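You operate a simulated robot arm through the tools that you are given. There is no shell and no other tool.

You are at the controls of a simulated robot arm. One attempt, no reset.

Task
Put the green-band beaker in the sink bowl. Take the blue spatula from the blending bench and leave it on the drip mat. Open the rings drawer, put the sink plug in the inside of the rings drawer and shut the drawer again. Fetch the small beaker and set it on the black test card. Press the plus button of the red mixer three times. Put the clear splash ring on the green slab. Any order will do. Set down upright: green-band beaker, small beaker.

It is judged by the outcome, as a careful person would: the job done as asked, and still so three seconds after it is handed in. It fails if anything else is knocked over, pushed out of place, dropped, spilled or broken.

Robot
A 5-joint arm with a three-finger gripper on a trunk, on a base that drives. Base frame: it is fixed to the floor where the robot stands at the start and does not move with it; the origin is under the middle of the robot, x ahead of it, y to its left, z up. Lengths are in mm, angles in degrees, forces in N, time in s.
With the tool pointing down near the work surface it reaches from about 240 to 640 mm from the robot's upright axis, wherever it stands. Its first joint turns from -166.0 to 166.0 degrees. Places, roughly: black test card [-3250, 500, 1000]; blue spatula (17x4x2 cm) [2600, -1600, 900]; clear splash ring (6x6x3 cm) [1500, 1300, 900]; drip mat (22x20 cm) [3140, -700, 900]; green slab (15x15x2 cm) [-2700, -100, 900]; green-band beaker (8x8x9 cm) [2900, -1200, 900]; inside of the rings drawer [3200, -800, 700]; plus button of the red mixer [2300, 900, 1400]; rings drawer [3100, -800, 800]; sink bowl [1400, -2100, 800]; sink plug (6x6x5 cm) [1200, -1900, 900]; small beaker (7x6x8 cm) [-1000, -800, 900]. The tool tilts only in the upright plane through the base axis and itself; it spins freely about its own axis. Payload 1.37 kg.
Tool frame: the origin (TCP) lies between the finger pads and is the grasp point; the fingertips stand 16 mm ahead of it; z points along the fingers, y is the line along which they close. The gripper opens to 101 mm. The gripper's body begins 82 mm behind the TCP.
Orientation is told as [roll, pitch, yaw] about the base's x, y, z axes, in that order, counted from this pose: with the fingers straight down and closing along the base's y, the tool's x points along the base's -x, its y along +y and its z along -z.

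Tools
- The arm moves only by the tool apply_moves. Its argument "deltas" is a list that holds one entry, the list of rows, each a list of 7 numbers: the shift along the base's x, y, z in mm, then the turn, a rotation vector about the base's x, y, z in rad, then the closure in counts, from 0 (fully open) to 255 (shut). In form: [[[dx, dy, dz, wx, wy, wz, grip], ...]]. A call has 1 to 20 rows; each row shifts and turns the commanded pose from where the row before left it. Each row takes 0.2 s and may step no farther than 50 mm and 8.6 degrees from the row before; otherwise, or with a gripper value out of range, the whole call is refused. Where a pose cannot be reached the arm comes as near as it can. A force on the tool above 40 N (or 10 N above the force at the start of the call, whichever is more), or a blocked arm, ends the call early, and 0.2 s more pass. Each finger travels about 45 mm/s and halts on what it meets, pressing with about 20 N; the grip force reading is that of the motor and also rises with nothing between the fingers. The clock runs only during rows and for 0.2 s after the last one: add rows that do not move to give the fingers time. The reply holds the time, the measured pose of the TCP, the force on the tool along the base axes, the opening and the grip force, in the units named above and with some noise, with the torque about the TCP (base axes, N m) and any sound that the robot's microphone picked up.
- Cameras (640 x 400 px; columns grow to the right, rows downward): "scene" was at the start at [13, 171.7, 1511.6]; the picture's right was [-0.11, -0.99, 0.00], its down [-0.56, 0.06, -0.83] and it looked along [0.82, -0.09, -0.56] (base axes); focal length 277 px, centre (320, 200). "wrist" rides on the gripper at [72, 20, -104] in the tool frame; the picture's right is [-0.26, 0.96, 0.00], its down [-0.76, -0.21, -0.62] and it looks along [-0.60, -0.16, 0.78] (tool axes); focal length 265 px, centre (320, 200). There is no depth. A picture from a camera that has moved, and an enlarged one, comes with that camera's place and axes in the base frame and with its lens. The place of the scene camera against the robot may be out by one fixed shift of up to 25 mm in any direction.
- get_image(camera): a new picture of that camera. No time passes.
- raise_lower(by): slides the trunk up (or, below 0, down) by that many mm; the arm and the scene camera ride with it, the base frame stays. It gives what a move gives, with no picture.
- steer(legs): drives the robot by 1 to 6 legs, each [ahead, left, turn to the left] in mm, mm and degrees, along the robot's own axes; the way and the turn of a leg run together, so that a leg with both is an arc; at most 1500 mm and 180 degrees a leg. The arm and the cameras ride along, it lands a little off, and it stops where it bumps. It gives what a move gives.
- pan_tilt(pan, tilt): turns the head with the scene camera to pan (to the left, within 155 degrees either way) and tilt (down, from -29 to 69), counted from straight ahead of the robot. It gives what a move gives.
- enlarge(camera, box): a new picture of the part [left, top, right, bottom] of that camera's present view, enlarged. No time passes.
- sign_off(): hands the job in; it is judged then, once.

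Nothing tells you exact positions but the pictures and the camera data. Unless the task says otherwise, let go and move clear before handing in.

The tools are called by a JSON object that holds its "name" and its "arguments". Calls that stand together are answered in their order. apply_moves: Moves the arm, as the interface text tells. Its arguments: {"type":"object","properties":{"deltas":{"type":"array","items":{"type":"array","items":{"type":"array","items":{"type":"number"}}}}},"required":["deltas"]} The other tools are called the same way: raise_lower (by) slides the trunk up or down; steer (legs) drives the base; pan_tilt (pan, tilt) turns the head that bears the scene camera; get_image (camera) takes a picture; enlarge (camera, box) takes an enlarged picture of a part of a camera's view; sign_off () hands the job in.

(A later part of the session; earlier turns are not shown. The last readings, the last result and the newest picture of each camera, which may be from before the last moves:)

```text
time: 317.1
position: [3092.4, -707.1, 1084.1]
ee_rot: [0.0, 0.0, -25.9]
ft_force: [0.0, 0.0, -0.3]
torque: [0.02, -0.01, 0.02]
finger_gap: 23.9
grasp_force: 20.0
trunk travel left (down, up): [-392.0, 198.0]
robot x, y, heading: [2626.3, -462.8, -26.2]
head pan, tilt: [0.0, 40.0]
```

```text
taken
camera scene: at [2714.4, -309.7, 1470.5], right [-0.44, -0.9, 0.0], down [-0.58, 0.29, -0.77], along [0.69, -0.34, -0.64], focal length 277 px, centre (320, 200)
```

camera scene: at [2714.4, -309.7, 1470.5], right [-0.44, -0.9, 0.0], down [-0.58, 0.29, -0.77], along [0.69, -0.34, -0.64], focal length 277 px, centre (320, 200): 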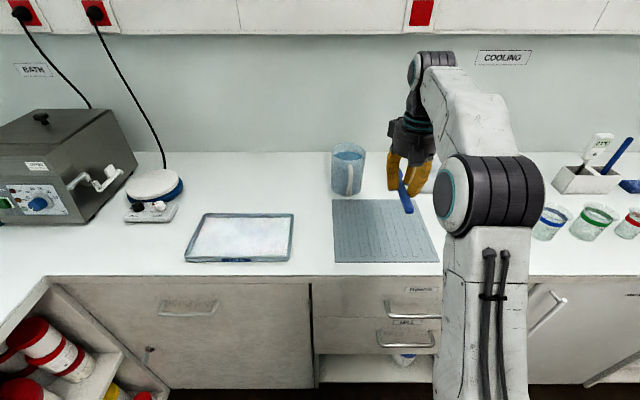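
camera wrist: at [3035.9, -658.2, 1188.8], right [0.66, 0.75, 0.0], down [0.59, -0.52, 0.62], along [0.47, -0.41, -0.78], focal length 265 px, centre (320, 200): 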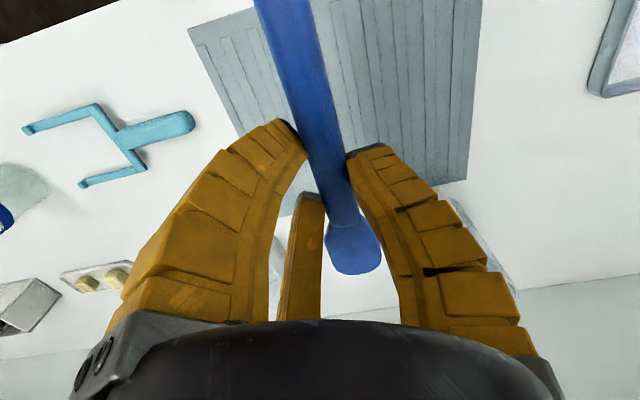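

The spatula must go 42 mm further out to lie fully on the mat. I'll shift the base 40 mm and lower.

{"name": "steer", "arguments": {"legs": [[40, 8, 0]]}}

{"name": "apply_moves", "arguments": {"deltas": [[[7, 9, -30, 0, 0, 0, 255], [0, 0, -40, 0, 0, 0, 255], [0, 0, -40, 0, 0, 0, 255], [0, 0, -20, 0, 0, 0, 255], [0, 0, 0, 0, 0, 0, 255]]]}}

{"name": "get_image", "arguments": {"camera": "wrist"}}

{"name": "enlarge", "arguments": {"camera": "scene", "box": [280, 100, 480, 280]}}

```text
time: 318.0
position: [3132.7, -718.5, 1086.1]
ee_rot: [0.1, 0.1, -25.8]
ft_force: [0.1, -0.8, -0.5]
torque: [0.01, 0.02, -0.04]
finger_gap: 23.4
grasp_force: 20.0
trunk travel left (down, up): [-392.0, 198.0]
robot x, y, heading: [2669.4, -472.6, -26.3]
head pan, tilt: [0.0, 40.0]
```

```text
time: 319.2
position: [3137.7, -708.4, 955.8]
ee_rot: [0.0, -0.1, -25.9]
ft_force: [0.2, 0.5, 0.0]
torque: [-0.04, -0.01, -0.01]
finger_gap: 23.4
grasp_force: 20.0
trunk travel left (down, up): [-392.0, 198.0]
robot x, y, heading: [2667.4, -474.9, -26.5]
head pan, tilt: [0.0, 40.0]
```

```text
taken
camera wrist: at [3080.2, -659.2, 1057.7], right [0.66, 0.75, 0.0], down [0.59, -0.52, 0.62], along [0.47, -0.41, -0.78], focal length 265 px, centre (320, 200)
```

wrist: 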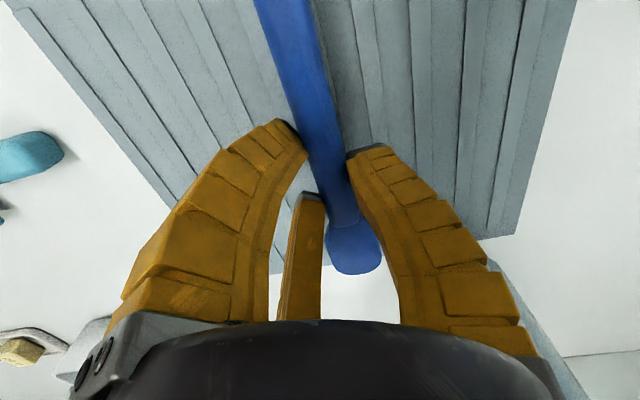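

```text
2.22 times, centred on (380, 190) of scene
camera zoom: at [2753.0, -320.0, 1470.6], right [-0.44, -0.9, 0.0], down [-0.58, 0.29, -0.77], along [0.69, -0.34, -0.64], focal length 616 px, centre (187, 222)
```

zoom: 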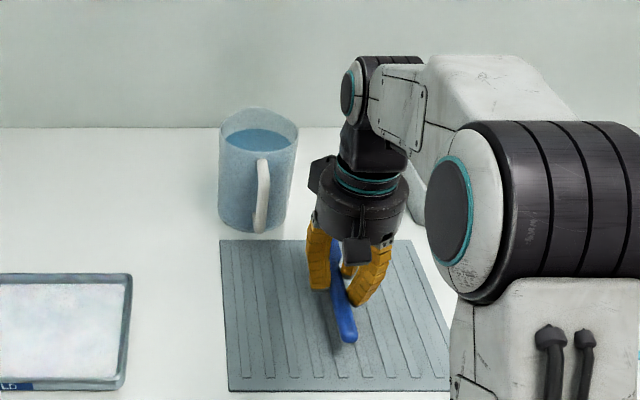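

The spatula is centred over the mat. Lowering onto it.

{"name": "apply_moves", "arguments": {"deltas": [[[0, 0, -15, 0, 0, 0, 255], [0, 0, -9, 0, 0, 0, 255], [0, 0, -3, 0, 0, 0, 255], [0, 0, 0, 0, 0, 0, 255]]]}}

{"name": "apply_moves", "arguments": {"deltas": [[[0, 0, -2, 0, 0, 0, 255], [0, 0, 0, 0, 0, 0, 255]]]}}

```text
time: 320.2
position: [3137.7, -709.4, 928.7]
ee_rot: [0.0, 0.0, -25.9]
ft_force: [1.0, 1.1, -1.7]
torque: [0.04, 0.02, 0.01]
finger_gap: 23.6
grasp_force: 20.6
trunk travel left (down, up): [-392.0, 198.0]
robot x, y, heading: [2669.2, -475.2, -26.5]
head pan, tilt: [0.0, 40.0]
```

```text
time: 320.8
position: [3137.7, -708.3, 927.0]
ee_rot: [0.0, 0.0, -26.0]
ft_force: [0.4, 0.4, 1.1]
torque: [-0.01, -0.01, -0.04]
finger_gap: 23.2
grasp_force: 20.7
trunk travel left (down, up): [-392.0, 198.0]
robot x, y, heading: [2668.2, -471.2, -26.6]
head pan, tilt: [0.0, 40.0]
```

{"name": "apply_moves", "arguments": {"deltas": [[[0, 0, -2, 0, 0, 0, 255], [0, 0, 0, 0, 0, 0, 255]]]}}

{"name": "apply_moves", "arguments": {"deltas": [[[0, 0, -1.5, 0, 0, 0, 255], [0, 0, 0, 0, 0, 0, 255]]]}}

```text
time: 321.4
position: [3139.3, -708.5, 925.2]
ee_rot: [0.0, 0.0, -26.0]
ft_force: [0.4, 0.6, 1.4]
torque: [0.02, -0.04, -0.04]
finger_gap: 23.4
grasp_force: 19.7
trunk travel left (down, up): [-392.0, 198.0]
robot x, y, heading: [2670.8, -473.8, -26.3]
head pan, tilt: [0.0, 40.0]
```

```text
time: 322.0
position: [3137.0, -708.9, 924.7]
ee_rot: [0.0, -0.2, -25.9]
ft_force: [1.1, -0.2, 10.5]
torque: [0.13, 0.11, -0.01]
finger_gap: 23.5
grasp_force: 20.0
trunk travel left (down, up): [-392.0, 198.0]
robot x, y, heading: [2669.5, -474.5, -26.4]
head pan, tilt: [0.0, 40.0]
```

Contact at 10 N. I'll release, opening only moderately, then rise.

{"name": "apply_moves", "arguments": {"deltas": [[[0, 0, 0.5, 0, 0, 0, 190], [0, 0, 0, 0, 0, 0, 150], [0, 0, 0, 0, 0, 0, 120], [0, 0, 0, 0, 0, 0, 120], [0, 0, 0, 0, 0, 0, 120]]]}}

{"name": "apply_moves", "arguments": {"deltas": [[[0, 0, 20, 0, 0, 0, 120], [0, 0, 40, 0, 0, 0, 120], [0, 0, 40, 0, 0, 0, 120], [0, 0, 40, 0, 0, 0, 120], [0, 0, 0, 0, 0, 0, 0], [0, 0, 0, 0, 0, 0, 0]]]}}

{"name": "get_image", "arguments": {"camera": "wrist"}}

{"name": "enlarge", "arguments": {"camera": "scene", "box": [280, 100, 480, 280]}}

```text
time: 323.2
position: [3138.5, -708.6, 923.5]
ee_rot: [-0.1, -0.1, -25.9]
ft_force: [0.4, -0.2, 0.0]
torque: [0.04, 0.0, 0.01]
finger_gap: 57.4
grasp_force: 2.5
trunk travel left (down, up): [-392.0, 198.0]
robot x, y, heading: [2668.1, -473.6, -26.4]
head pan, tilt: [0.0, 40.0]
```

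```text
time: 324.6
position: [3139.7, -709.3, 1062.7]
ee_rot: [0.1, 0.0, -25.9]
ft_force: [-0.6, 0.7, -0.2]
torque: [0.01, 0.01, 0.04]
finger_gap: 100.6
grasp_force: 0.0
trunk travel left (down, up): [-392.0, 198.0]
robot x, y, heading: [2666.2, -474.4, -26.2]
head pan, tilt: [0.0, 40.0]
```

```text
taken
camera wrist: at [3082.2, -660.4, 1166.7], right [0.66, 0.75, 0.0], down [0.59, -0.52, 0.62], along [0.47, -0.41, -0.78], focal length 265 px, centre (320, 200)
```

wrist: 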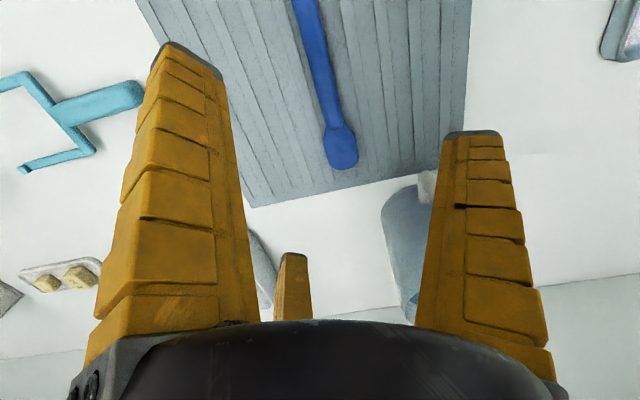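

```text
2.22 times, centred on (380, 190) of scene
camera zoom: at [2753.1, -320.0, 1470.6], right [-0.44, -0.9, 0.0], down [-0.58, 0.29, -0.77], along [0.69, -0.34, -0.64], focal length 616 px, centre (187, 222)
```

zoom: 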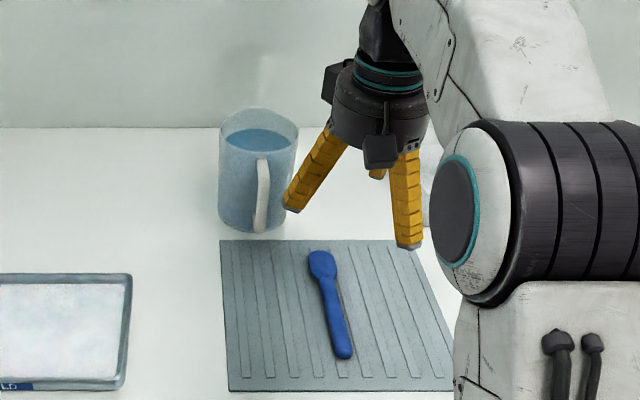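

The spatula lies on the drip mat. Now back away and go for the green-band beaker to the right.

{"name": "apply_moves", "arguments": {"deltas": [[[-5, 2, 40, 0, 0, 0, 0], [-20, 10, 10, 0, 0, 0, 0], [-30, 15, 0, 0, 0, 0, 0], [0, 0, 0, 0, 0, 0, 0]]]}}

{"name": "steer", "arguments": {"legs": [[-300, 0, 0], [0, -540, 0], [130, 0, 0]]}}

{"name": "get_image", "arguments": {"camera": "scene"}}

{"name": "get_image", "arguments": {"camera": "wrist"}}

```text
time: 325.6
position: [3081.2, -681.1, 1113.6]
ee_rot: [0.1, 0.0, -25.9]
ft_force: [-0.5, 0.2, 0.0]
torque: [-0.02, 0.02, 0.04]
finger_gap: 100.8
grasp_force: 0.0
trunk travel left (down, up): [-392.0, 198.0]
robot x, y, heading: [2667.6, -473.9, -26.6]
head pan, tilt: [0.0, 40.0]
```

```text
time: 331.3
position: [2687.2, -1101.2, 1114.6]
ee_rot: [0.0, 0.1, -26.3]
ft_force: [0.2, 1.0, 0.1]
torque: [0.01, 0.03, 0.05]
finger_gap: 100.4
grasp_force: 0.0
trunk travel left (down, up): [-392.0, 198.0]
robot x, y, heading: [2273.4, -888.7, -27.0]
head pan, tilt: [0.0, 40.0]
```

```text
taken
camera scene: at [2360.3, -737.2, 1470.5], right [-0.45, -0.89, 0.0], down [-0.57, 0.29, -0.77], along [0.68, -0.34, -0.64], focal length 277 px, centre (320, 200)
```

scene: 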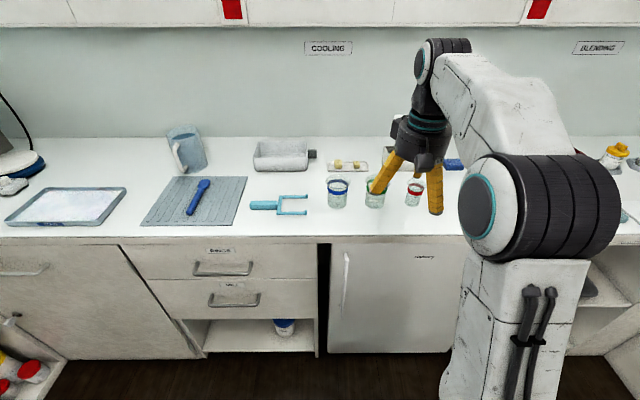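

```text
taken
camera wrist: at [2630.4, -1050.9, 1217.7], right [0.66, 0.75, 0.0], down [0.59, -0.52, 0.62], along [0.46, -0.41, -0.78], focal length 265 px, centre (320, 200)
```

wrist: 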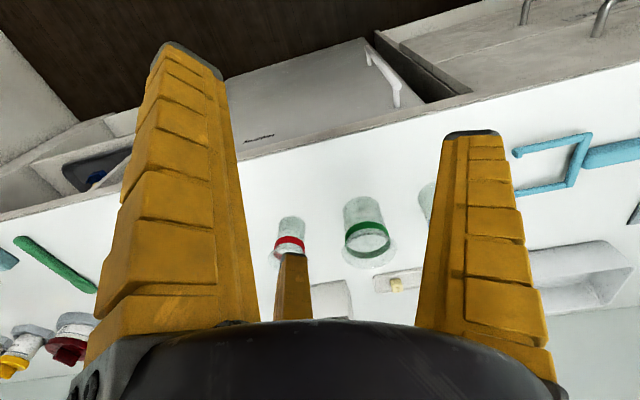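

The green-band beaker stands between the blue- and red-banded ones with small side gaps, but there's room in front and behind. So I'll spin the hand a quarter turn to grip it front-and-back, then drive closer.

{"name": "apply_moves", "arguments": {"deltas": [[[0, 0, 0, 0, 0, -0.1428, 0], [0, 0, 0, 0, 0, -0.1428, 0], [0, 0, 0, 0, 0, -0.1428, 0], [0, 0, 0, 0, 0, -0.1428, 0], [0, 0, 0, 0, 0, -0.1428, 0], [0, 0, 0, 0, 0, -0.1428, 0], [0, 0, 0, 0, 0, -0.1428, 0], [0, 0, 0, 0, 0, -0.1428, 0], [0, 0, 0, 0, 0, -0.1428, 0], [0, 0, 0, 0, 0, -0.1428, 0], [0, 0, 0, 0, 0, -0.1428, 0], [0, 0, 0, 0, 0, 0, 0]]]}}

{"name": "steer", "arguments": {"legs": [[150, 0, 0]]}}

{"name": "get_image", "arguments": {"camera": "wrist"}}

{"name": "enlarge", "arguments": {"camera": "scene", "box": [290, 100, 490, 260]}}

```text
time: 333.9
position: [2686.5, -1101.4, 1114.9]
ee_rot: [0.0, 0.1, -116.3]
ft_force: [-0.2, 0.7, -0.6]
torque: [0.03, 0.01, -0.02]
finger_gap: 100.4
grasp_force: 0.0
trunk travel left (down, up): [-392.0, 198.0]
robot x, y, heading: [2269.1, -888.3, -26.6]
head pan, tilt: [0.0, 40.0]
```

```text
time: 335.2
position: [2822.7, -1167.7, 1114.0]
ee_rot: [0.0, -0.1, -116.2]
ft_force: [-0.2, -0.2, -0.4]
torque: [-0.02, 0.03, -0.03]
finger_gap: 100.4
grasp_force: 0.0
trunk travel left (down, up): [-392.0, 198.0]
robot x, y, heading: [2409.1, -952.2, -26.5]
head pan, tilt: [0.0, 40.0]
```

```text
taken
camera wrist: at [2871.2, -1111.6, 1217.0], right [0.75, -0.66, 0.0], down [-0.52, -0.59, 0.62], along [-0.41, -0.46, -0.78], focal length 265 px, centre (320, 200)
```

wrist: 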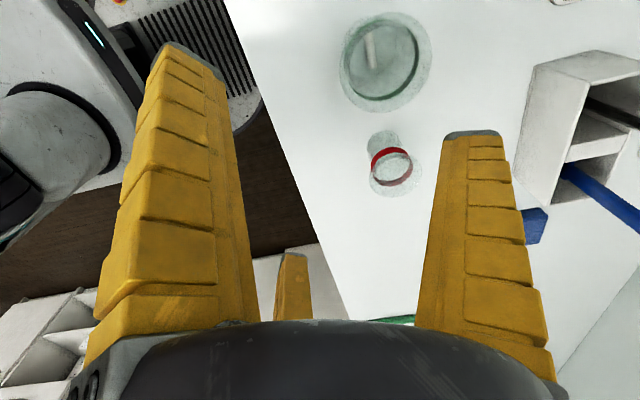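

```text
2.50 times, centred on (390, 180) of scene
camera zoom: at [2494.7, -804.6, 1470.5], right [-0.45, -0.89, 0.0], down [-0.58, 0.29, -0.77], along [0.68, -0.34, -0.64], focal length 693 px, centre (145, 250)
```

zoom: 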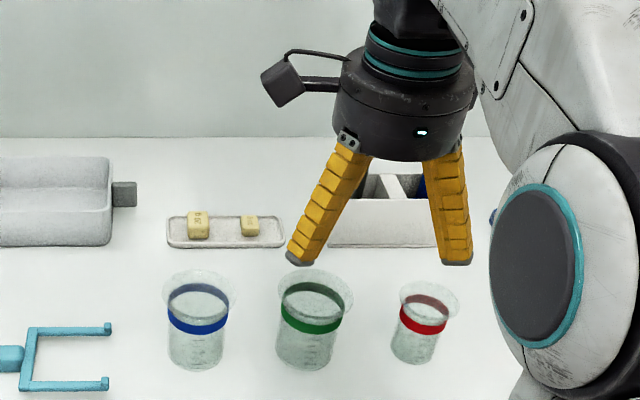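

The beakers look empty with flared rims. The green one is 58 mm further and 16 mm left of the TCP. I'll move above it and check.

{"name": "apply_moves", "arguments": {"deltas": [[[29, -6, 0, 0, 0, 0, 0], [29, -6, 0, 0, 0, 0, 0], [0, 0, -30, 0, 0, 0, 0], [0, 0, -20, 0, 0, 0, 0], [0, 0, 0, 0, 0, 0, 0]]]}}

{"name": "get_image", "arguments": {"camera": "wrist"}}

{"name": "enlarge", "arguments": {"camera": "scene", "box": [290, 100, 490, 260]}}

```text
time: 336.4
position: [2881.4, -1181.9, 1062.5]
ee_rot: [0.0, 0.0, -116.0]
ft_force: [-0.2, -0.1, -0.5]
torque: [0.03, 0.01, 0.01]
finger_gap: 100.6
grasp_force: 0.0
trunk travel left (down, up): [-392.0, 198.0]
robot x, y, heading: [2407.3, -955.2, -26.5]
head pan, tilt: [0.0, 40.0]
```

```text
taken
camera wrist: at [2929.7, -1124.2, 1165.1], right [0.75, -0.66, 0.0], down [-0.52, -0.59, 0.62], along [-0.41, -0.47, -0.78], focal length 265 px, centre (320, 200)
```

wrist: 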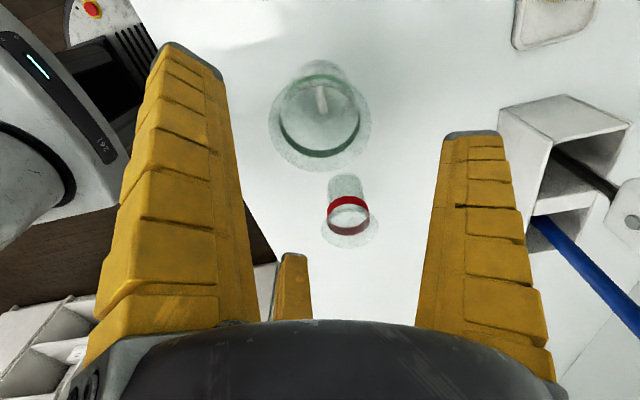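

```text
2.50 times, centred on (390, 180) of scene
camera zoom: at [2494.2, -804.3, 1470.5], right [-0.45, -0.89, 0.0], down [-0.57, 0.29, -0.77], along [0.68, -0.34, -0.64], focal length 693 px, centre (145, 250)
```

zoom: 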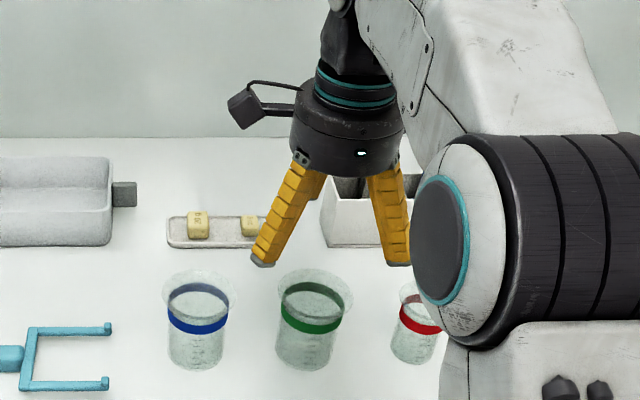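

Aligned to within 3 mm. Descending around the beaker and closing.

{"name": "apply_moves", "arguments": {"deltas": [[[1, 1, -30, 0, 0, 0, 0], [0, 0, -30, 0, 0, 0, 0], [0, 0, -30, 0, 0, 0, 0], [0, 0, -30, 0, 0, 0, 0], [0, 0, 0, 0, 0, 0, 0]]]}}

{"name": "get_image", "arguments": {"camera": "wrist"}}

```text
time: 337.6
position: [2880.8, -1179.4, 945.1]
ee_rot: [0.0, 0.0, -116.1]
ft_force: [0.6, -0.1, 0.1]
torque: [0.02, 0.0, 0.02]
finger_gap: 100.9
grasp_force: 0.0
trunk travel left (down, up): [-392.0, 198.0]
robot x, y, heading: [2411.5, -953.3, -26.5]
head pan, tilt: [0.0, 40.0]
```

```text
taken
camera wrist: at [2929.0, -1122.4, 1047.0], right [0.75, -0.66, 0.0], down [-0.52, -0.59, 0.62], along [-0.41, -0.47, -0.78], focal length 265 px, centre (320, 200)
```

wrist: 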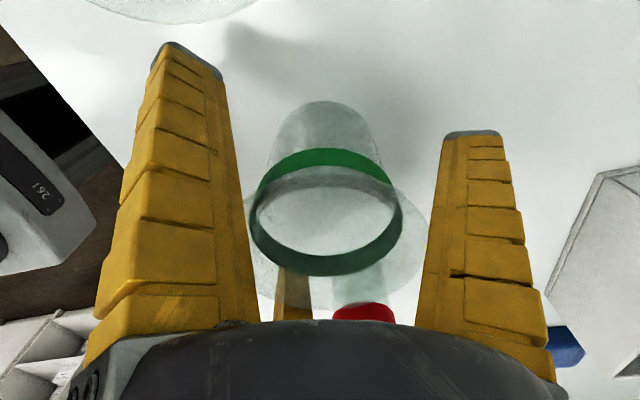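

{"name": "apply_moves", "arguments": {"deltas": [[[0, 0, 0, 0, 0, 0, 50], [0, 0, 0, 0, 0, 0, 100], [0, 0, 0, 0, 0, 0, 150], [0, 0, 0, 0, 0, 0, 180], [0, 0, 0, 0, 0, 0, 180], [0, 0, 0, 0, 0, 0, 180], [0, 0, 0, 0, 0, 0, 180]]]}}

{"name": "apply_moves", "arguments": {"deltas": [[[0, 0, 10, 0, 0, 0, 180], [0, 0, 30, 0, 0, 0, 180], [0, 0, 40, 0, 0, 0, 180], [0, 0, 40, 0, 0, 0, 180], [0, 0, 40, 0, 0, 0, 180], [0, 0, 0, 0, 0, 0, 180]]]}}

{"name": "get_image", "arguments": {"camera": "wrist"}}

{"name": "get_image", "arguments": {"camera": "scene"}}

```text
time: 339.2
position: [2880.5, -1178.9, 945.6]
ee_rot: [0.1, -0.1, -116.1]
ft_force: [0.0, -2.0, 5.5]
torque: [-0.22, -0.13, -0.01]
finger_gap: 67.8
grasp_force: 20.0
trunk travel left (down, up): [-392.0, 198.0]
robot x, y, heading: [2406.9, -958.8, -26.8]
head pan, tilt: [0.0, 40.0]
```

```text
time: 340.6
position: [2880.3, -1179.0, 1104.9]
ee_rot: [-0.1, -0.1, -116.1]
ft_force: [-0.3, -0.4, -1.2]
torque: [0.0, -0.02, 0.01]
finger_gap: 66.6
grasp_force: 19.5
trunk travel left (down, up): [-392.0, 198.0]
robot x, y, heading: [2409.8, -954.7, -26.6]
head pan, tilt: [0.0, 40.0]
```

```text
taken
camera wrist: at [2928.5, -1122.3, 1207.9], right [0.75, -0.66, 0.0], down [-0.52, -0.59, 0.62], along [-0.41, -0.46, -0.78], focal length 265 px, centre (320, 200)
```

wrist: 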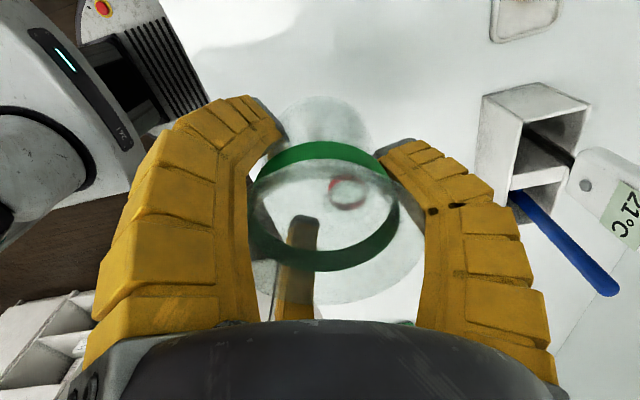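

```text
taken
camera scene: at [2494.0, -804.2, 1470.5], right [-0.45, -0.89, 0.0], down [-0.57, 0.29, -0.77], along [0.69, -0.34, -0.64], focal length 277 px, centre (320, 200)
```

scene: 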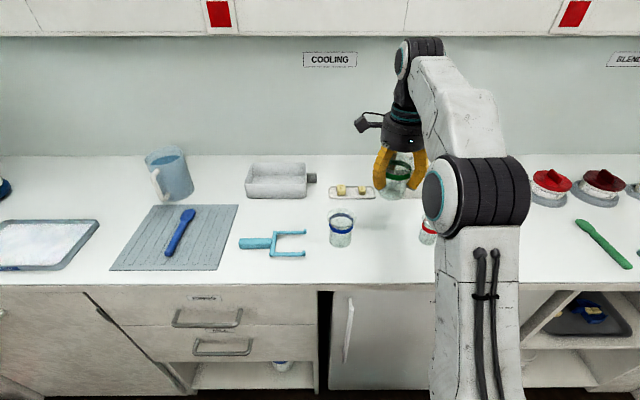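

The beaker is held level and clear. I'll back off, turn to the right-hand bench and drive up to the sink.

{"name": "steer", "arguments": {"legs": [[-450, 0, 0], [0, 0, -90], [560, -70, 0]]}}

{"name": "pan_tilt", "arguments": {"pan": 0, "tilt": 42}}

{"name": "get_image", "arguments": {"camera": "scene"}}

{"name": "get_image", "arguments": {"camera": "wrist"}}

```text
time: 350.0
position: [1473.7, -1707.7, 1104.7]
ee_rot: [0.0, 0.0, 154.2]
ft_force: [-0.3, 0.0, -1.6]
torque: [-0.01, -0.02, -0.02]
finger_gap: 66.8
grasp_force: 19.7
trunk travel left (down, up): [-392.0, 198.0]
robot x, y, heading: [1690.7, -1235.7, -116.3]
head pan, tilt: [0.0, 40.0]
```

```text
time: 350.7
position: [1472.9, -1708.3, 1105.2]
ee_rot: [0.0, 0.0, 154.1]
ft_force: [0.2, 0.2, -1.3]
torque: [0.02, 0.0, -0.01]
finger_gap: 66.8
grasp_force: 20.0
trunk travel left (down, up): [-392.0, 198.0]
robot x, y, heading: [1694.7, -1234.9, -116.3]
head pan, tilt: [0.0, 42.0]
```

```text
taken
camera scene: at [1825.1, -1328.1, 1467.6], right [-0.9, 0.44, 0.0], down [0.3, 0.6, -0.74], along [-0.33, -0.67, -0.67], focal length 277 px, centre (320, 200)
```

scene: 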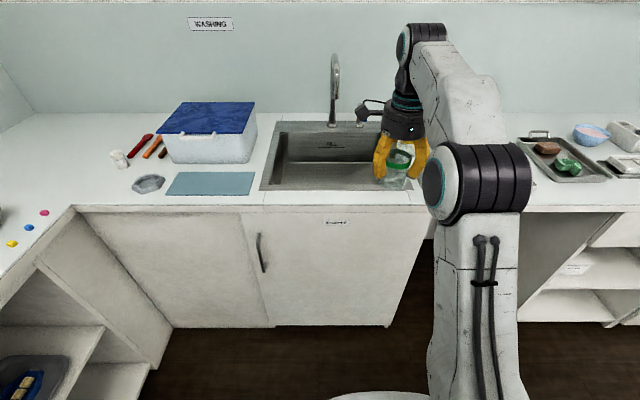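

```text
taken
camera wrist: at [1527.9, -1757.0, 1207.7], right [-0.66, -0.75, 0.0], down [-0.59, 0.52, 0.62], along [-0.47, 0.41, -0.78], focal length 265 px, centre (320, 200)
```

wrist: 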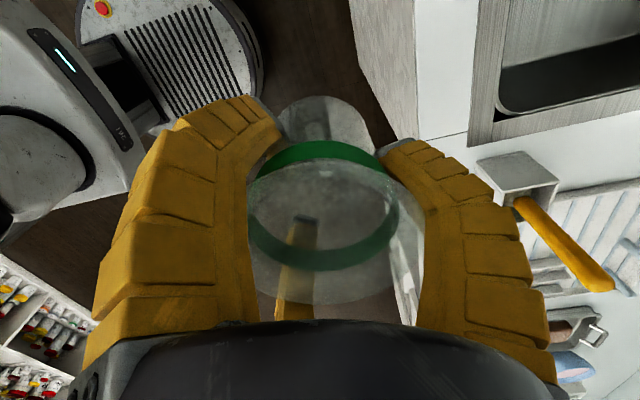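

I see the sink with its gooseneck tap at the back. I'll zoom in on the tap's outlet so I can keep the arm clear of it.

{"name": "enlarge", "arguments": {"camera": "scene", "box": [250, 40, 450, 220]}}

{"name": "pan_tilt", "arguments": {"pan": 0, "tilt": 30}}

{"name": "enlarge", "arguments": {"camera": "scene", "box": [250, 80, 450, 260]}}

```text
2.22 times, centred on (350, 130) of scene
camera zoom: at [1825.1, -1328.1, 1467.6], right [-0.9, 0.44, 0.0], down [0.3, 0.6, -0.74], along [-0.33, -0.67, -0.67], focal length 616 px, centre (253, 356)
```

zoom: 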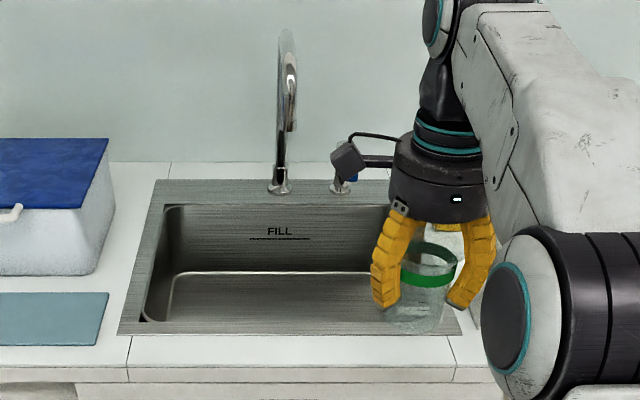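

```text
time: 351.4
position: [1473.4, -1708.3, 1105.4]
ee_rot: [0.0, -0.1, 154.1]
ft_force: [1.1, 0.2, -0.4]
torque: [-0.01, -0.02, -0.01]
finger_gap: 66.6
grasp_force: 20.0
trunk travel left (down, up): [-392.0, 198.0]
robot x, y, heading: [1691.7, -1232.5, -116.3]
head pan, tilt: [0.0, 30.0]
```

```text
2.22 times, centred on (350, 170) of scene
camera zoom: at [1822.1, -1334.2, 1485.8], right [-0.9, 0.44, 0.0], down [0.22, 0.45, -0.87], along [-0.38, -0.78, -0.5], focal length 616 px, centre (253, 267)
```

zoom: 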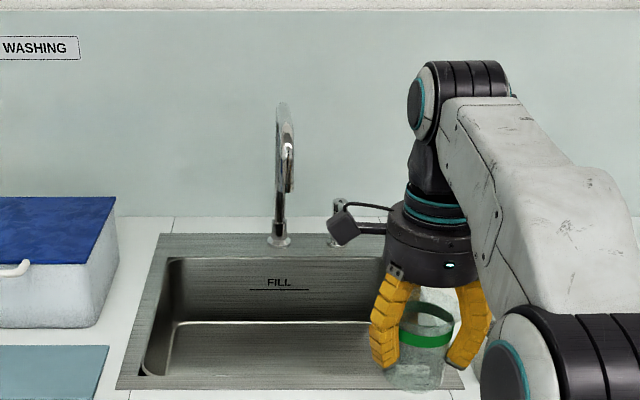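

The tap outlet is about u 2160, v -1250, so I'll aim for the right-front part of the bowl (u 2035, v -1155), well clear of it. Approaching in two steps.

{"name": "steer", "arguments": {"legs": [[150, -45, 0]]}}

{"name": "pan_tilt", "arguments": {"pan": 0, "tilt": 45}}

{"name": "get_image", "arguments": {"camera": "scene"}}

{"name": "get_image", "arguments": {"camera": "wrist"}}

```text
time: 352.8
position: [1364.7, -1822.9, 1104.1]
ee_rot: [-0.1, 0.0, 154.0]
ft_force: [-0.4, -0.2, -0.4]
torque: [0.02, -0.03, 0.01]
finger_gap: 67.1
grasp_force: 19.9
trunk travel left (down, up): [-392.0, 198.0]
robot x, y, heading: [1586.8, -1351.0, -116.5]
head pan, tilt: [0.0, 30.0]
```

```text
time: 353.6
position: [1364.6, -1823.3, 1104.4]
ee_rot: [0.0, -0.1, 154.0]
ft_force: [0.7, 0.0, -1.2]
torque: [-0.02, -0.04, -0.01]
finger_gap: 66.8
grasp_force: 20.2
trunk travel left (down, up): [-392.0, 198.0]
robot x, y, heading: [1587.5, -1348.6, -116.9]
head pan, tilt: [0.0, 45.0]
```

```text
taken
camera scene: at [1718.7, -1442.6, 1463.3], right [-0.9, 0.45, 0.0], down [0.31, 0.63, -0.71], along [-0.32, -0.63, -0.71], focal length 277 px, centre (320, 200)
```

scene: 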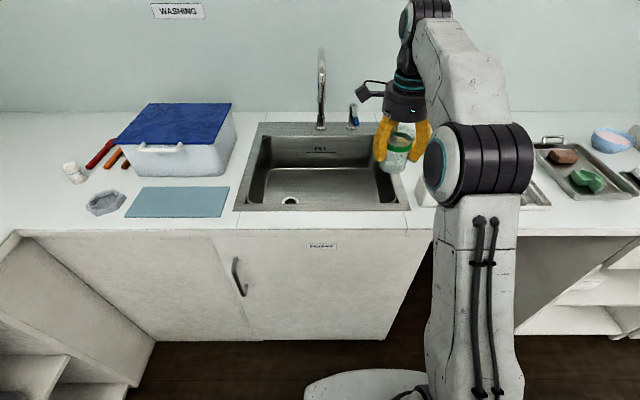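

```text
taken
camera wrist: at [1419.4, -1872.9, 1207.6], right [-0.66, -0.75, 0.0], down [-0.59, 0.52, 0.62], along [-0.47, 0.41, -0.78], focal length 265 px, centre (320, 200)
```

wrist: 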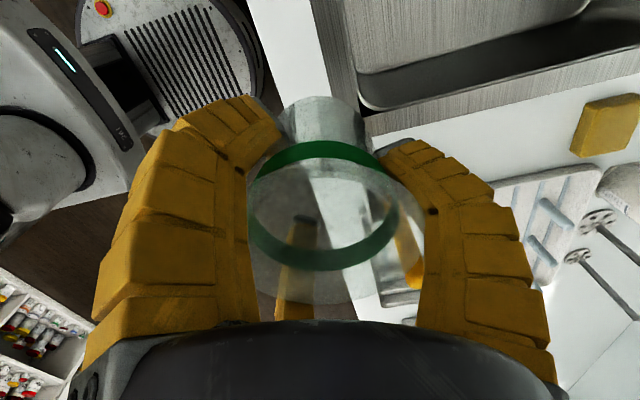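

I want an accurate position of the bowl's front-right corner, so I'll zoom the wrist view.

{"name": "enlarge", "arguments": {"camera": "wrist", "box": [300, 0, 640, 200]}}

{"name": "enlarge", "arguments": {"camera": "scene", "box": [220, 100, 440, 240]}}

```text
1.88 times, centred on (470, 100) of wrist
camera zoom: at [1419.4, -1872.9, 1207.6], right [-0.66, -0.75, 0.0], down [-0.59, 0.52, 0.62], along [-0.47, 0.41, -0.78], focal length 500 px, centre (38, 388)
```

zoom: 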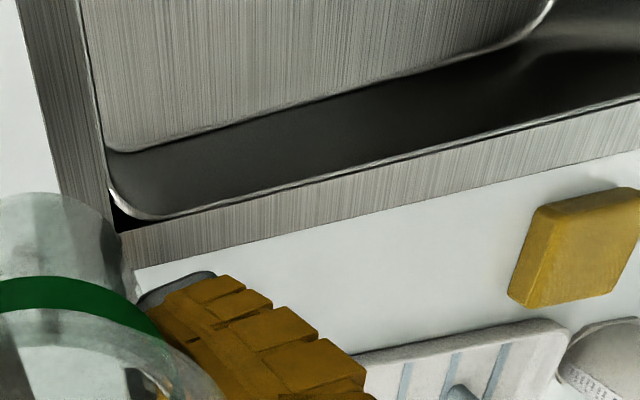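

```text
2.86 times, centred on (330, 170) of scene
camera zoom: at [1718.7, -1442.6, 1463.3], right [-0.9, 0.45, 0.0], down [0.31, 0.63, -0.71], along [-0.32, -0.63, -0.71], focal length 792 px, centre (291, 286)
```

zoom: 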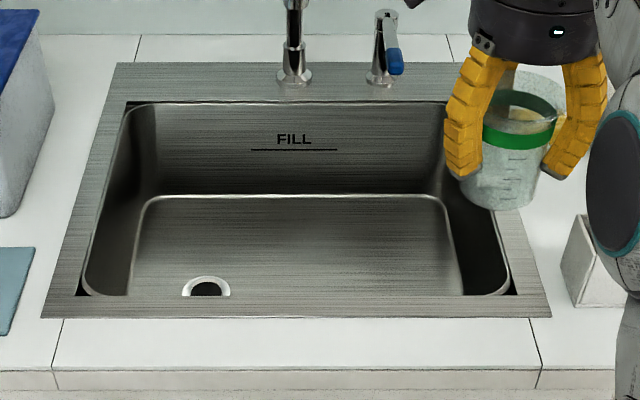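

The bowl's right wall is at u 1985 and its front wall at v -1060; floor about z 740. I'll aim for u 2057, v -1143: shift the base 120 mm ahead and 22 mm left.

{"name": "steer", "arguments": {"legs": [[120, 22, 0]]}}

{"name": "get_image", "arguments": {"camera": "wrist"}}

{"name": "get_image", "arguments": {"camera": "scene"}}

```text
time: 354.8
position: [1332.6, -1938.3, 1104.2]
ee_rot: [-0.1, 0.0, 154.1]
ft_force: [0.0, -0.6, -0.9]
torque: [0.06, 0.0, 0.0]
finger_gap: 67.0
grasp_force: 19.7
trunk travel left (down, up): [-392.0, 198.0]
robot x, y, heading: [1553.2, -1466.8, -116.4]
head pan, tilt: [0.0, 45.0]
```

```text
taken
camera wrist: at [1388.0, -1988.4, 1207.2], right [-0.66, -0.75, 0.0], down [-0.59, 0.52, 0.62], along [-0.47, 0.41, -0.78], focal length 265 px, centre (320, 200)
```

wrist: 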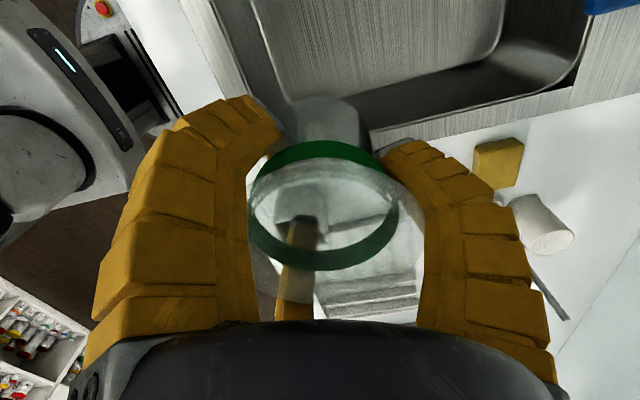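

```text
taken
camera scene: at [1686.3, -1557.5, 1463.2], right [-0.9, 0.44, 0.0], down [0.31, 0.63, -0.71], along [-0.31, -0.63, -0.71], focal length 277 px, centre (320, 200)
```

scene: 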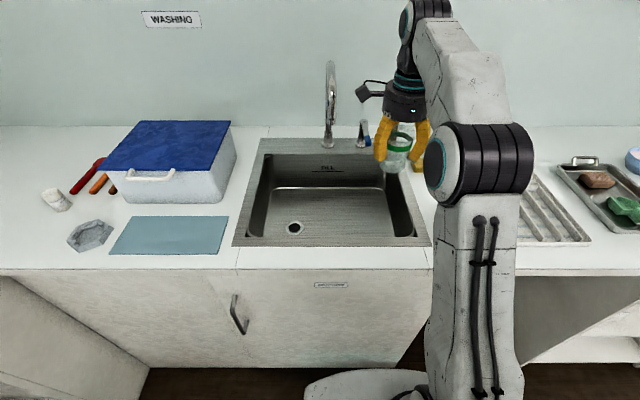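

The landing spot is on the bowl's flat floor, well clear of the walls and drain. Lowering in stages.

{"name": "raise_lower", "arguments": {"by": -180}}

{"name": "get_image", "arguments": {"camera": "wrist"}}

{"name": "get_image", "arguments": {"camera": "scene"}}

```text
time: 356.8
position: [1332.9, -1938.3, 925.2]
ee_rot: [-0.1, 0.0, 154.0]
ft_force: [-0.1, -0.7, 0.3]
torque: [0.0, -0.01, 0.0]
finger_gap: 67.1
grasp_force: 19.8
trunk travel left (down, up): [-212.0, 378.0]
robot x, y, heading: [1552.8, -1468.3, -116.4]
head pan, tilt: [0.0, 45.0]
```

```text
taken
camera wrist: at [1388.2, -1987.7, 1027.6], right [-0.66, -0.75, 0.0], down [-0.59, 0.52, 0.62], along [-0.47, 0.41, -0.78], focal length 265 px, centre (320, 200)
```

wrist: 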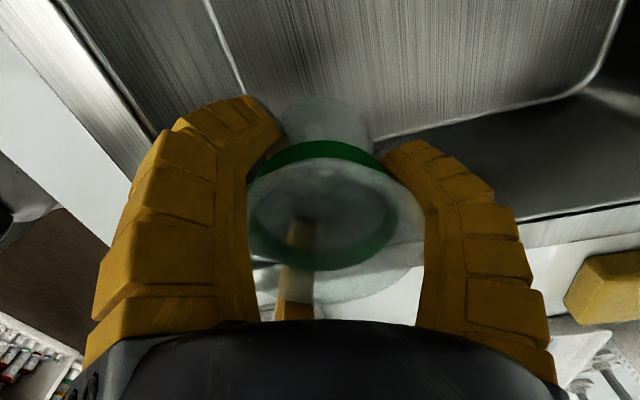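

```text
taken
camera scene: at [1686.5, -1556.6, 1283.3], right [-0.9, 0.44, 0.0], down [0.31, 0.63, -0.71], along [-0.31, -0.63, -0.71], focal length 277 px, centre (320, 200)
```

scene: 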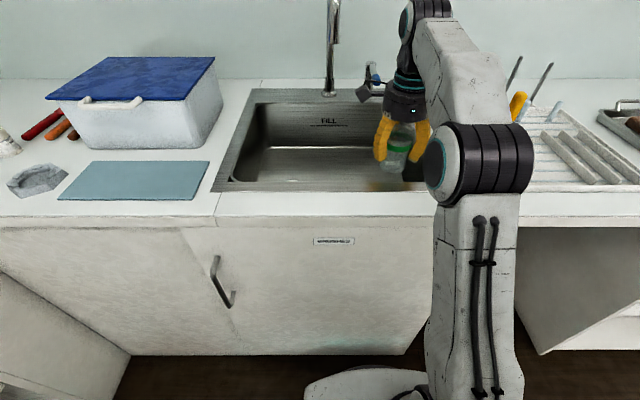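

The remaining descent is better done with the arm itself, which keeps the elbow high above the bench edge.

{"name": "apply_moves", "arguments": {"deltas": [[[0, 0, -30, 0, 0, 0, 180], [0, 0, -30, 0, 0, 0, 180], [0, 0, -25, 0, 0, 0, 180], [0, 0, -15, 0, 0, 0, 180], [0, 0, 0, 0, 0, 0, 180]]]}}

{"name": "get_image", "arguments": {"camera": "wrist"}}

{"name": "get_image", "arguments": {"camera": "scene"}}

```text
time: 358.0
position: [1333.1, -1939.4, 825.3]
ee_rot: [-0.1, 0.1, 154.1]
ft_force: [-0.2, 0.4, -0.3]
torque: [-0.02, -0.01, 0.0]
finger_gap: 66.9
grasp_force: 20.4
trunk travel left (down, up): [-212.0, 378.0]
robot x, y, heading: [1555.9, -1467.8, -116.6]
head pan, tilt: [0.0, 45.0]
```

```text
taken
camera wrist: at [1388.3, -1988.7, 927.8], right [-0.66, -0.75, 0.0], down [-0.59, 0.52, 0.62], along [-0.47, 0.41, -0.78], focal length 265 px, centre (320, 200)
```

wrist: 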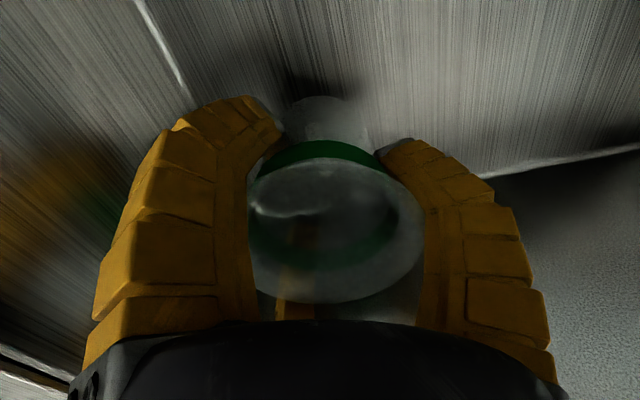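

```text
taken
camera scene: at [1686.5, -1556.7, 1283.3], right [-0.9, 0.44, 0.0], down [0.31, 0.63, -0.71], along [-0.31, -0.63, -0.71], focal length 277 px, centre (320, 200)
```

scene: 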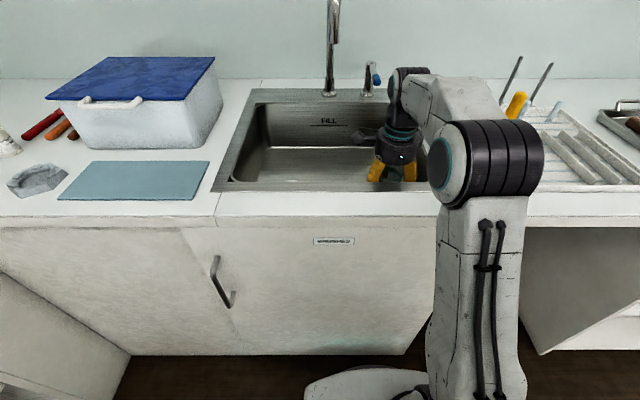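

{"name": "apply_moves", "arguments": {"deltas": [[[0, 0, -12, 0, 0, 0, 180], [0, 0, -8, 0, 0, 0, 180], [0, 0, 0, 0, 0, 0, 180]]]}}

{"name": "apply_moves", "arguments": {"deltas": [[[0, 0, -4, 0, 0, 0, 180], [0, 0, -4, 0, 0, 0, 180], [0, 0, 0, 0, 0, 0, 180]]]}}

{"name": "get_image", "arguments": {"camera": "wrist"}}

```text
time: 358.8
position: [1334.1, -1938.8, 803.7]
ee_rot: [-0.1, 0.0, 154.2]
ft_force: [0.1, 0.3, -0.9]
torque: [-0.03, 0.02, -0.02]
finger_gap: 67.2
grasp_force: 20.3
trunk travel left (down, up): [-212.0, 378.0]
robot x, y, heading: [1555.0, -1468.4, -116.3]
head pan, tilt: [0.0, 45.0]
```

```text
time: 359.6
position: [1333.4, -1938.0, 796.7]
ee_rot: [0.0, 0.0, 154.2]
ft_force: [-0.4, 0.4, 0.1]
torque: [0.03, 0.0, 0.0]
finger_gap: 66.9
grasp_force: 19.7
trunk travel left (down, up): [-212.0, 378.0]
robot x, y, heading: [1550.7, -1463.9, -116.4]
head pan, tilt: [0.0, 45.0]
```

```text
taken
camera wrist: at [1388.6, -1987.8, 899.1], right [-0.66, -0.75, 0.0], down [-0.59, 0.52, 0.62], along [-0.47, 0.41, -0.78], focal length 265 px, centre (320, 200)
```

wrist: 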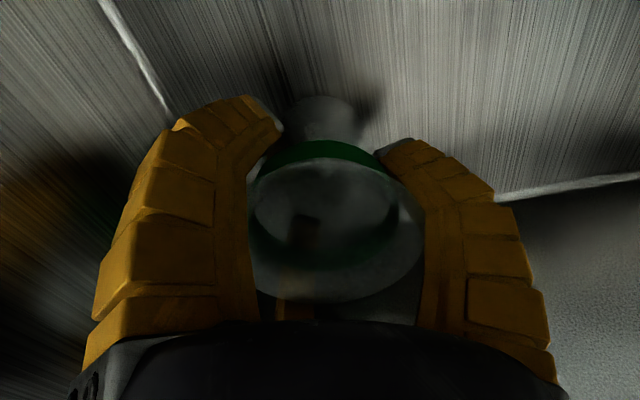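

{"name": "apply_moves", "arguments": {"deltas": [[[0, 0, -3, 0, 0, 0, 180], [0, 0, 0, 0, 0, 0, 180]]]}}

{"name": "apply_moves", "arguments": {"deltas": [[[0, 0, -3, 0, 0, 0, 180], [0, 0, 0, 0, 0, 0, 180]]]}}

{"name": "apply_moves", "arguments": {"deltas": [[[0, 0, -3, 0, 0, 0, 180], [0, 0, 0, 0, 0, 0, 180]]]}}

```text
time: 360.2
position: [1333.3, -1938.8, 795.5]
ee_rot: [0.2, 0.0, 154.2]
ft_force: [2.3, 0.2, 13.4]
torque: [-0.22, 0.2, 0.01]
finger_gap: 67.1
grasp_force: 20.0
trunk travel left (down, up): [-212.0, 378.0]
robot x, y, heading: [1554.4, -1465.0, -116.5]
head pan, tilt: [0.0, 45.0]
```

```text
time: 360.8
position: [1334.3, -1937.7, 792.6]
ee_rot: [0.3, 0.1, 154.1]
ft_force: [3.3, -0.9, 28.1]
torque: [-0.28, 0.08, -0.01]
finger_gap: 67.5
grasp_force: 20.4
trunk travel left (down, up): [-212.0, 378.0]
robot x, y, heading: [1555.0, -1467.9, -116.2]
head pan, tilt: [0.0, 45.0]
```

```text
time: 361.4
position: [1334.1, -1938.1, 789.5]
ee_rot: [0.3, 0.0, 154.1]
ft_force: [2.2, -2.2, 31.7]
torque: [-0.35, 0.12, 0.02]
finger_gap: 67.9
grasp_force: 20.2
trunk travel left (down, up): [-212.0, 378.0]
robot x, y, heading: [1558.5, -1466.5, -116.3]
head pan, tilt: [0.0, 45.0]
```

The beaker is on the bowl's floor (I pressed a bit more than needed). I'll ease off and then open.

{"name": "apply_moves", "arguments": {"deltas": [[[0, 0, 2, 0, 0, 0, 180], [0, 0, 1.5, 0, 0, 0, 180], [0, 0, 0, 0, 0, 0, 180]]]}}

```text
time: 362.2
position: [1333.0, -1937.8, 790.8]
ee_rot: [-0.1, 0.0, 154.1]
ft_force: [1.8, -1.3, 10.5]
torque: [-0.33, 0.06, 0.07]
finger_gap: 67.9
grasp_force: 19.9
trunk travel left (down, up): [-212.0, 378.0]
robot x, y, heading: [1552.1, -1466.3, -116.5]
head pan, tilt: [0.0, 45.0]
```

{"name": "apply_moves", "arguments": {"deltas": [[[0, 0, 0, 0, 0, 0, 90], [0, 0, 0, 0, 0, 0, 60], [0, 0, 0, 0, 0, 0, 30], [0, 0, 0, 0, 0, 0, 0], [0, 0, 0, 0, 0, 0, 0], [0, 0, 0, 0, 0, 0, 0]]]}}

{"name": "get_image", "arguments": {"camera": "wrist"}}

```text
time: 363.6
position: [1333.0, -1939.4, 791.6]
ee_rot: [0.1, 0.0, 154.2]
ft_force: [0.6, 0.4, -0.5]
torque: [-0.02, 0.0, 0.01]
finger_gap: 100.9
grasp_force: 0.0
trunk travel left (down, up): [-212.0, 378.0]
robot x, y, heading: [1553.8, -1465.1, -116.5]
head pan, tilt: [0.0, 45.0]
```

```text
taken
camera wrist: at [1388.1, -1987.9, 894.2], right [-0.66, -0.75, 0.0], down [-0.59, 0.52, 0.62], along [-0.47, 0.41, -0.78], focal length 265 px, centre (320, 200)
```

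wrist: 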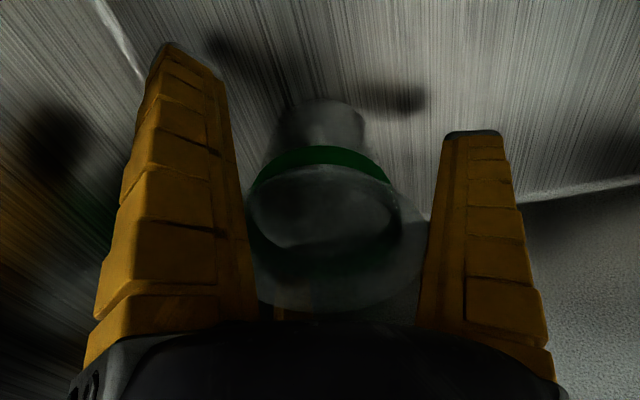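

The beaker stands in the bowl; it sits about 5 mm off-centre between the fingers, so I'll shift 4 mm before rising straight up.

{"name": "apply_moves", "arguments": {"deltas": [[[-1.8, -3.6, 0, 0, 0, 0, 0], [0, 0, 10, 0, 0, 0, 0], [0, 0, 20, 0, 0, 0, 0], [0, 0, 30, 0, 0, 0, 0], [0, 0, 30, 0, 0, 0, 0], [0, 0, 30, 0, 0, 0, 0], [0, 0, 0, 0, 0, 0, 0]]]}}

{"name": "raise_lower", "arguments": {"by": 200}}

{"name": "get_image", "arguments": {"camera": "wrist"}}

{"name": "get_image", "arguments": {"camera": "scene"}}

```text
time: 365.2
position: [1330.2, -1941.7, 910.8]
ee_rot: [-0.1, 0.0, 154.1]
ft_force: [-0.5, -0.2, 0.7]
torque: [0.0, 0.0, -0.02]
finger_gap: 100.4
grasp_force: 0.2
trunk travel left (down, up): [-212.0, 378.0]
robot x, y, heading: [1553.4, -1466.4, -116.2]
head pan, tilt: [0.0, 45.0]
```

```text
time: 367.4
position: [1331.5, -1941.7, 1112.4]
ee_rot: [0.1, 0.0, 154.1]
ft_force: [0.2, 0.1, -0.6]
torque: [-0.03, -0.02, 0.04]
finger_gap: 100.8
grasp_force: 0.2
trunk travel left (down, up): [-412.0, 178.0]
robot x, y, heading: [1552.2, -1469.3, -116.1]
head pan, tilt: [0.0, 45.0]
```

```text
taken
camera wrist: at [1385.9, -1990.6, 1214.1], right [-0.66, -0.75, 0.0], down [-0.59, 0.52, 0.62], along [-0.47, 0.41, -0.78], focal length 265 px, centre (320, 200)
```

wrist: 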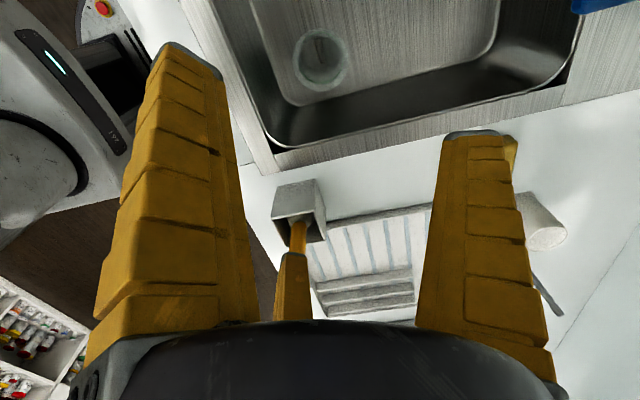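

```text
taken
camera scene: at [1686.6, -1556.7, 1483.2], right [-0.9, 0.44, 0.0], down [0.31, 0.63, -0.71], along [-0.31, -0.63, -0.71], focal length 277 px, centre (320, 200)
```

scene: 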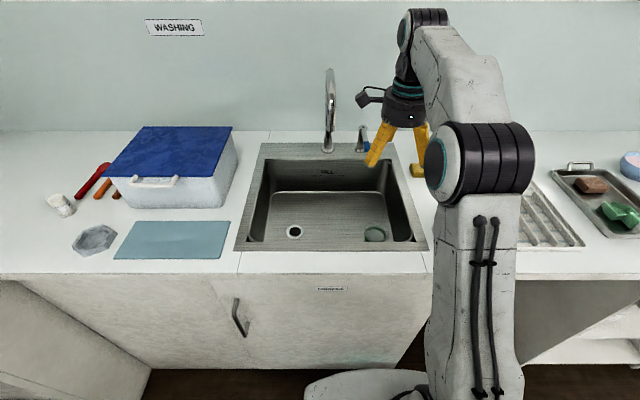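

The green-band beaker stands upright in the sink bowl. Last job: the red mixer. I'll back off, turn round and drive over to it.

{"name": "steer", "arguments": {"legs": [[-700, 0, 0], [0, 0, 180], [750, 390, 0]]}}

{"name": "pan_tilt", "arguments": {"pan": 0, "tilt": 15}}

{"name": "get_image", "arguments": {"camera": "scene"}}

```text
time: 382.6
position: [2115.6, 480.2, 1111.2]
ee_rot: [0.0, 0.0, -27.5]
ft_force: [0.0, -0.3, -0.3]
torque: [0.02, 0.01, -0.01]
finger_gap: 100.5
grasp_force: 0.1
trunk travel left (down, up): [-412.0, 178.0]
robot x, y, heading: [1877.5, 12.8, 61.8]
head pan, tilt: [0.0, 45.0]
```

```text
time: 383.6
position: [2115.9, 480.6, 1111.5]
ee_rot: [0.0, 0.0, -27.6]
ft_force: [0.6, -1.0, 0.0]
torque: [-0.03, 0.0, -0.01]
finger_gap: 100.4
grasp_force: 0.0
trunk travel left (down, up): [-412.0, 178.0]
robot x, y, heading: [1880.0, 14.5, 61.7]
head pan, tilt: [0.0, 15.0]
```

```text
taken
camera scene: at [1724.8, 130.3, 1530.0], right [0.88, -0.47, 0.0], down [-0.12, -0.23, -0.97], along [0.45, 0.85, -0.26], focal length 277 px, centre (320, 200)
```

scene: 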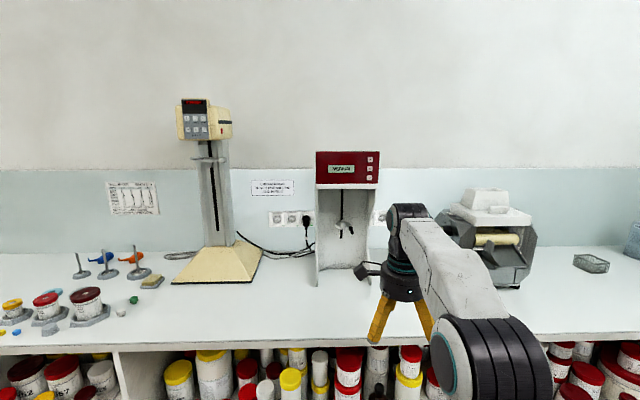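

{"name": "enlarge", "arguments": {"camera": "scene", "box": [305, 140, 389, 196]}}

{"name": "enlarge", "arguments": {"camera": "scene", "box": [280, 130, 430, 310]}}

```text
7.14 times, centred on (347, 168) of scene
camera zoom: at [1724.8, 130.3, 1530.0], right [0.88, -0.47, 0.0], down [-0.12, -0.23, -0.97], along [0.45, 0.85, -0.26], focal length 1981 px, centre (127, 429)
```

zoom: 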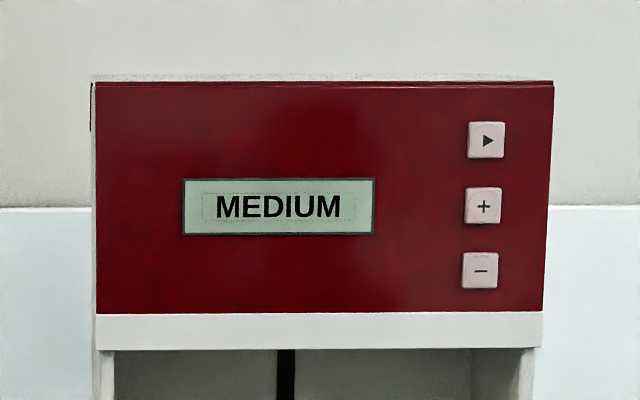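

```text
2.22 times, centred on (355, 220) of scene
camera zoom: at [1724.8, 130.3, 1530.0], right [0.88, -0.47, 0.0], down [-0.12, -0.23, -0.97], along [0.45, 0.85, -0.26], focal length 616 px, centre (242, 156)
```

zoom: 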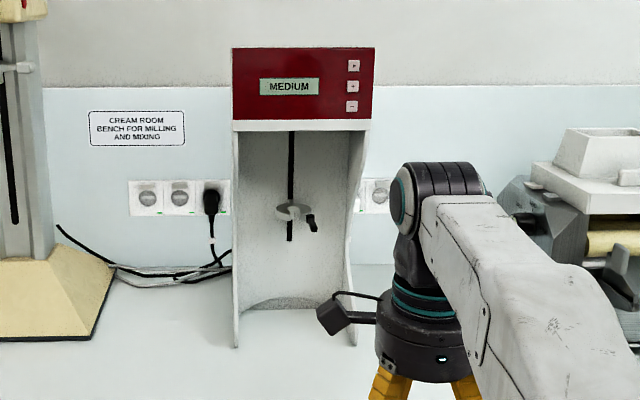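

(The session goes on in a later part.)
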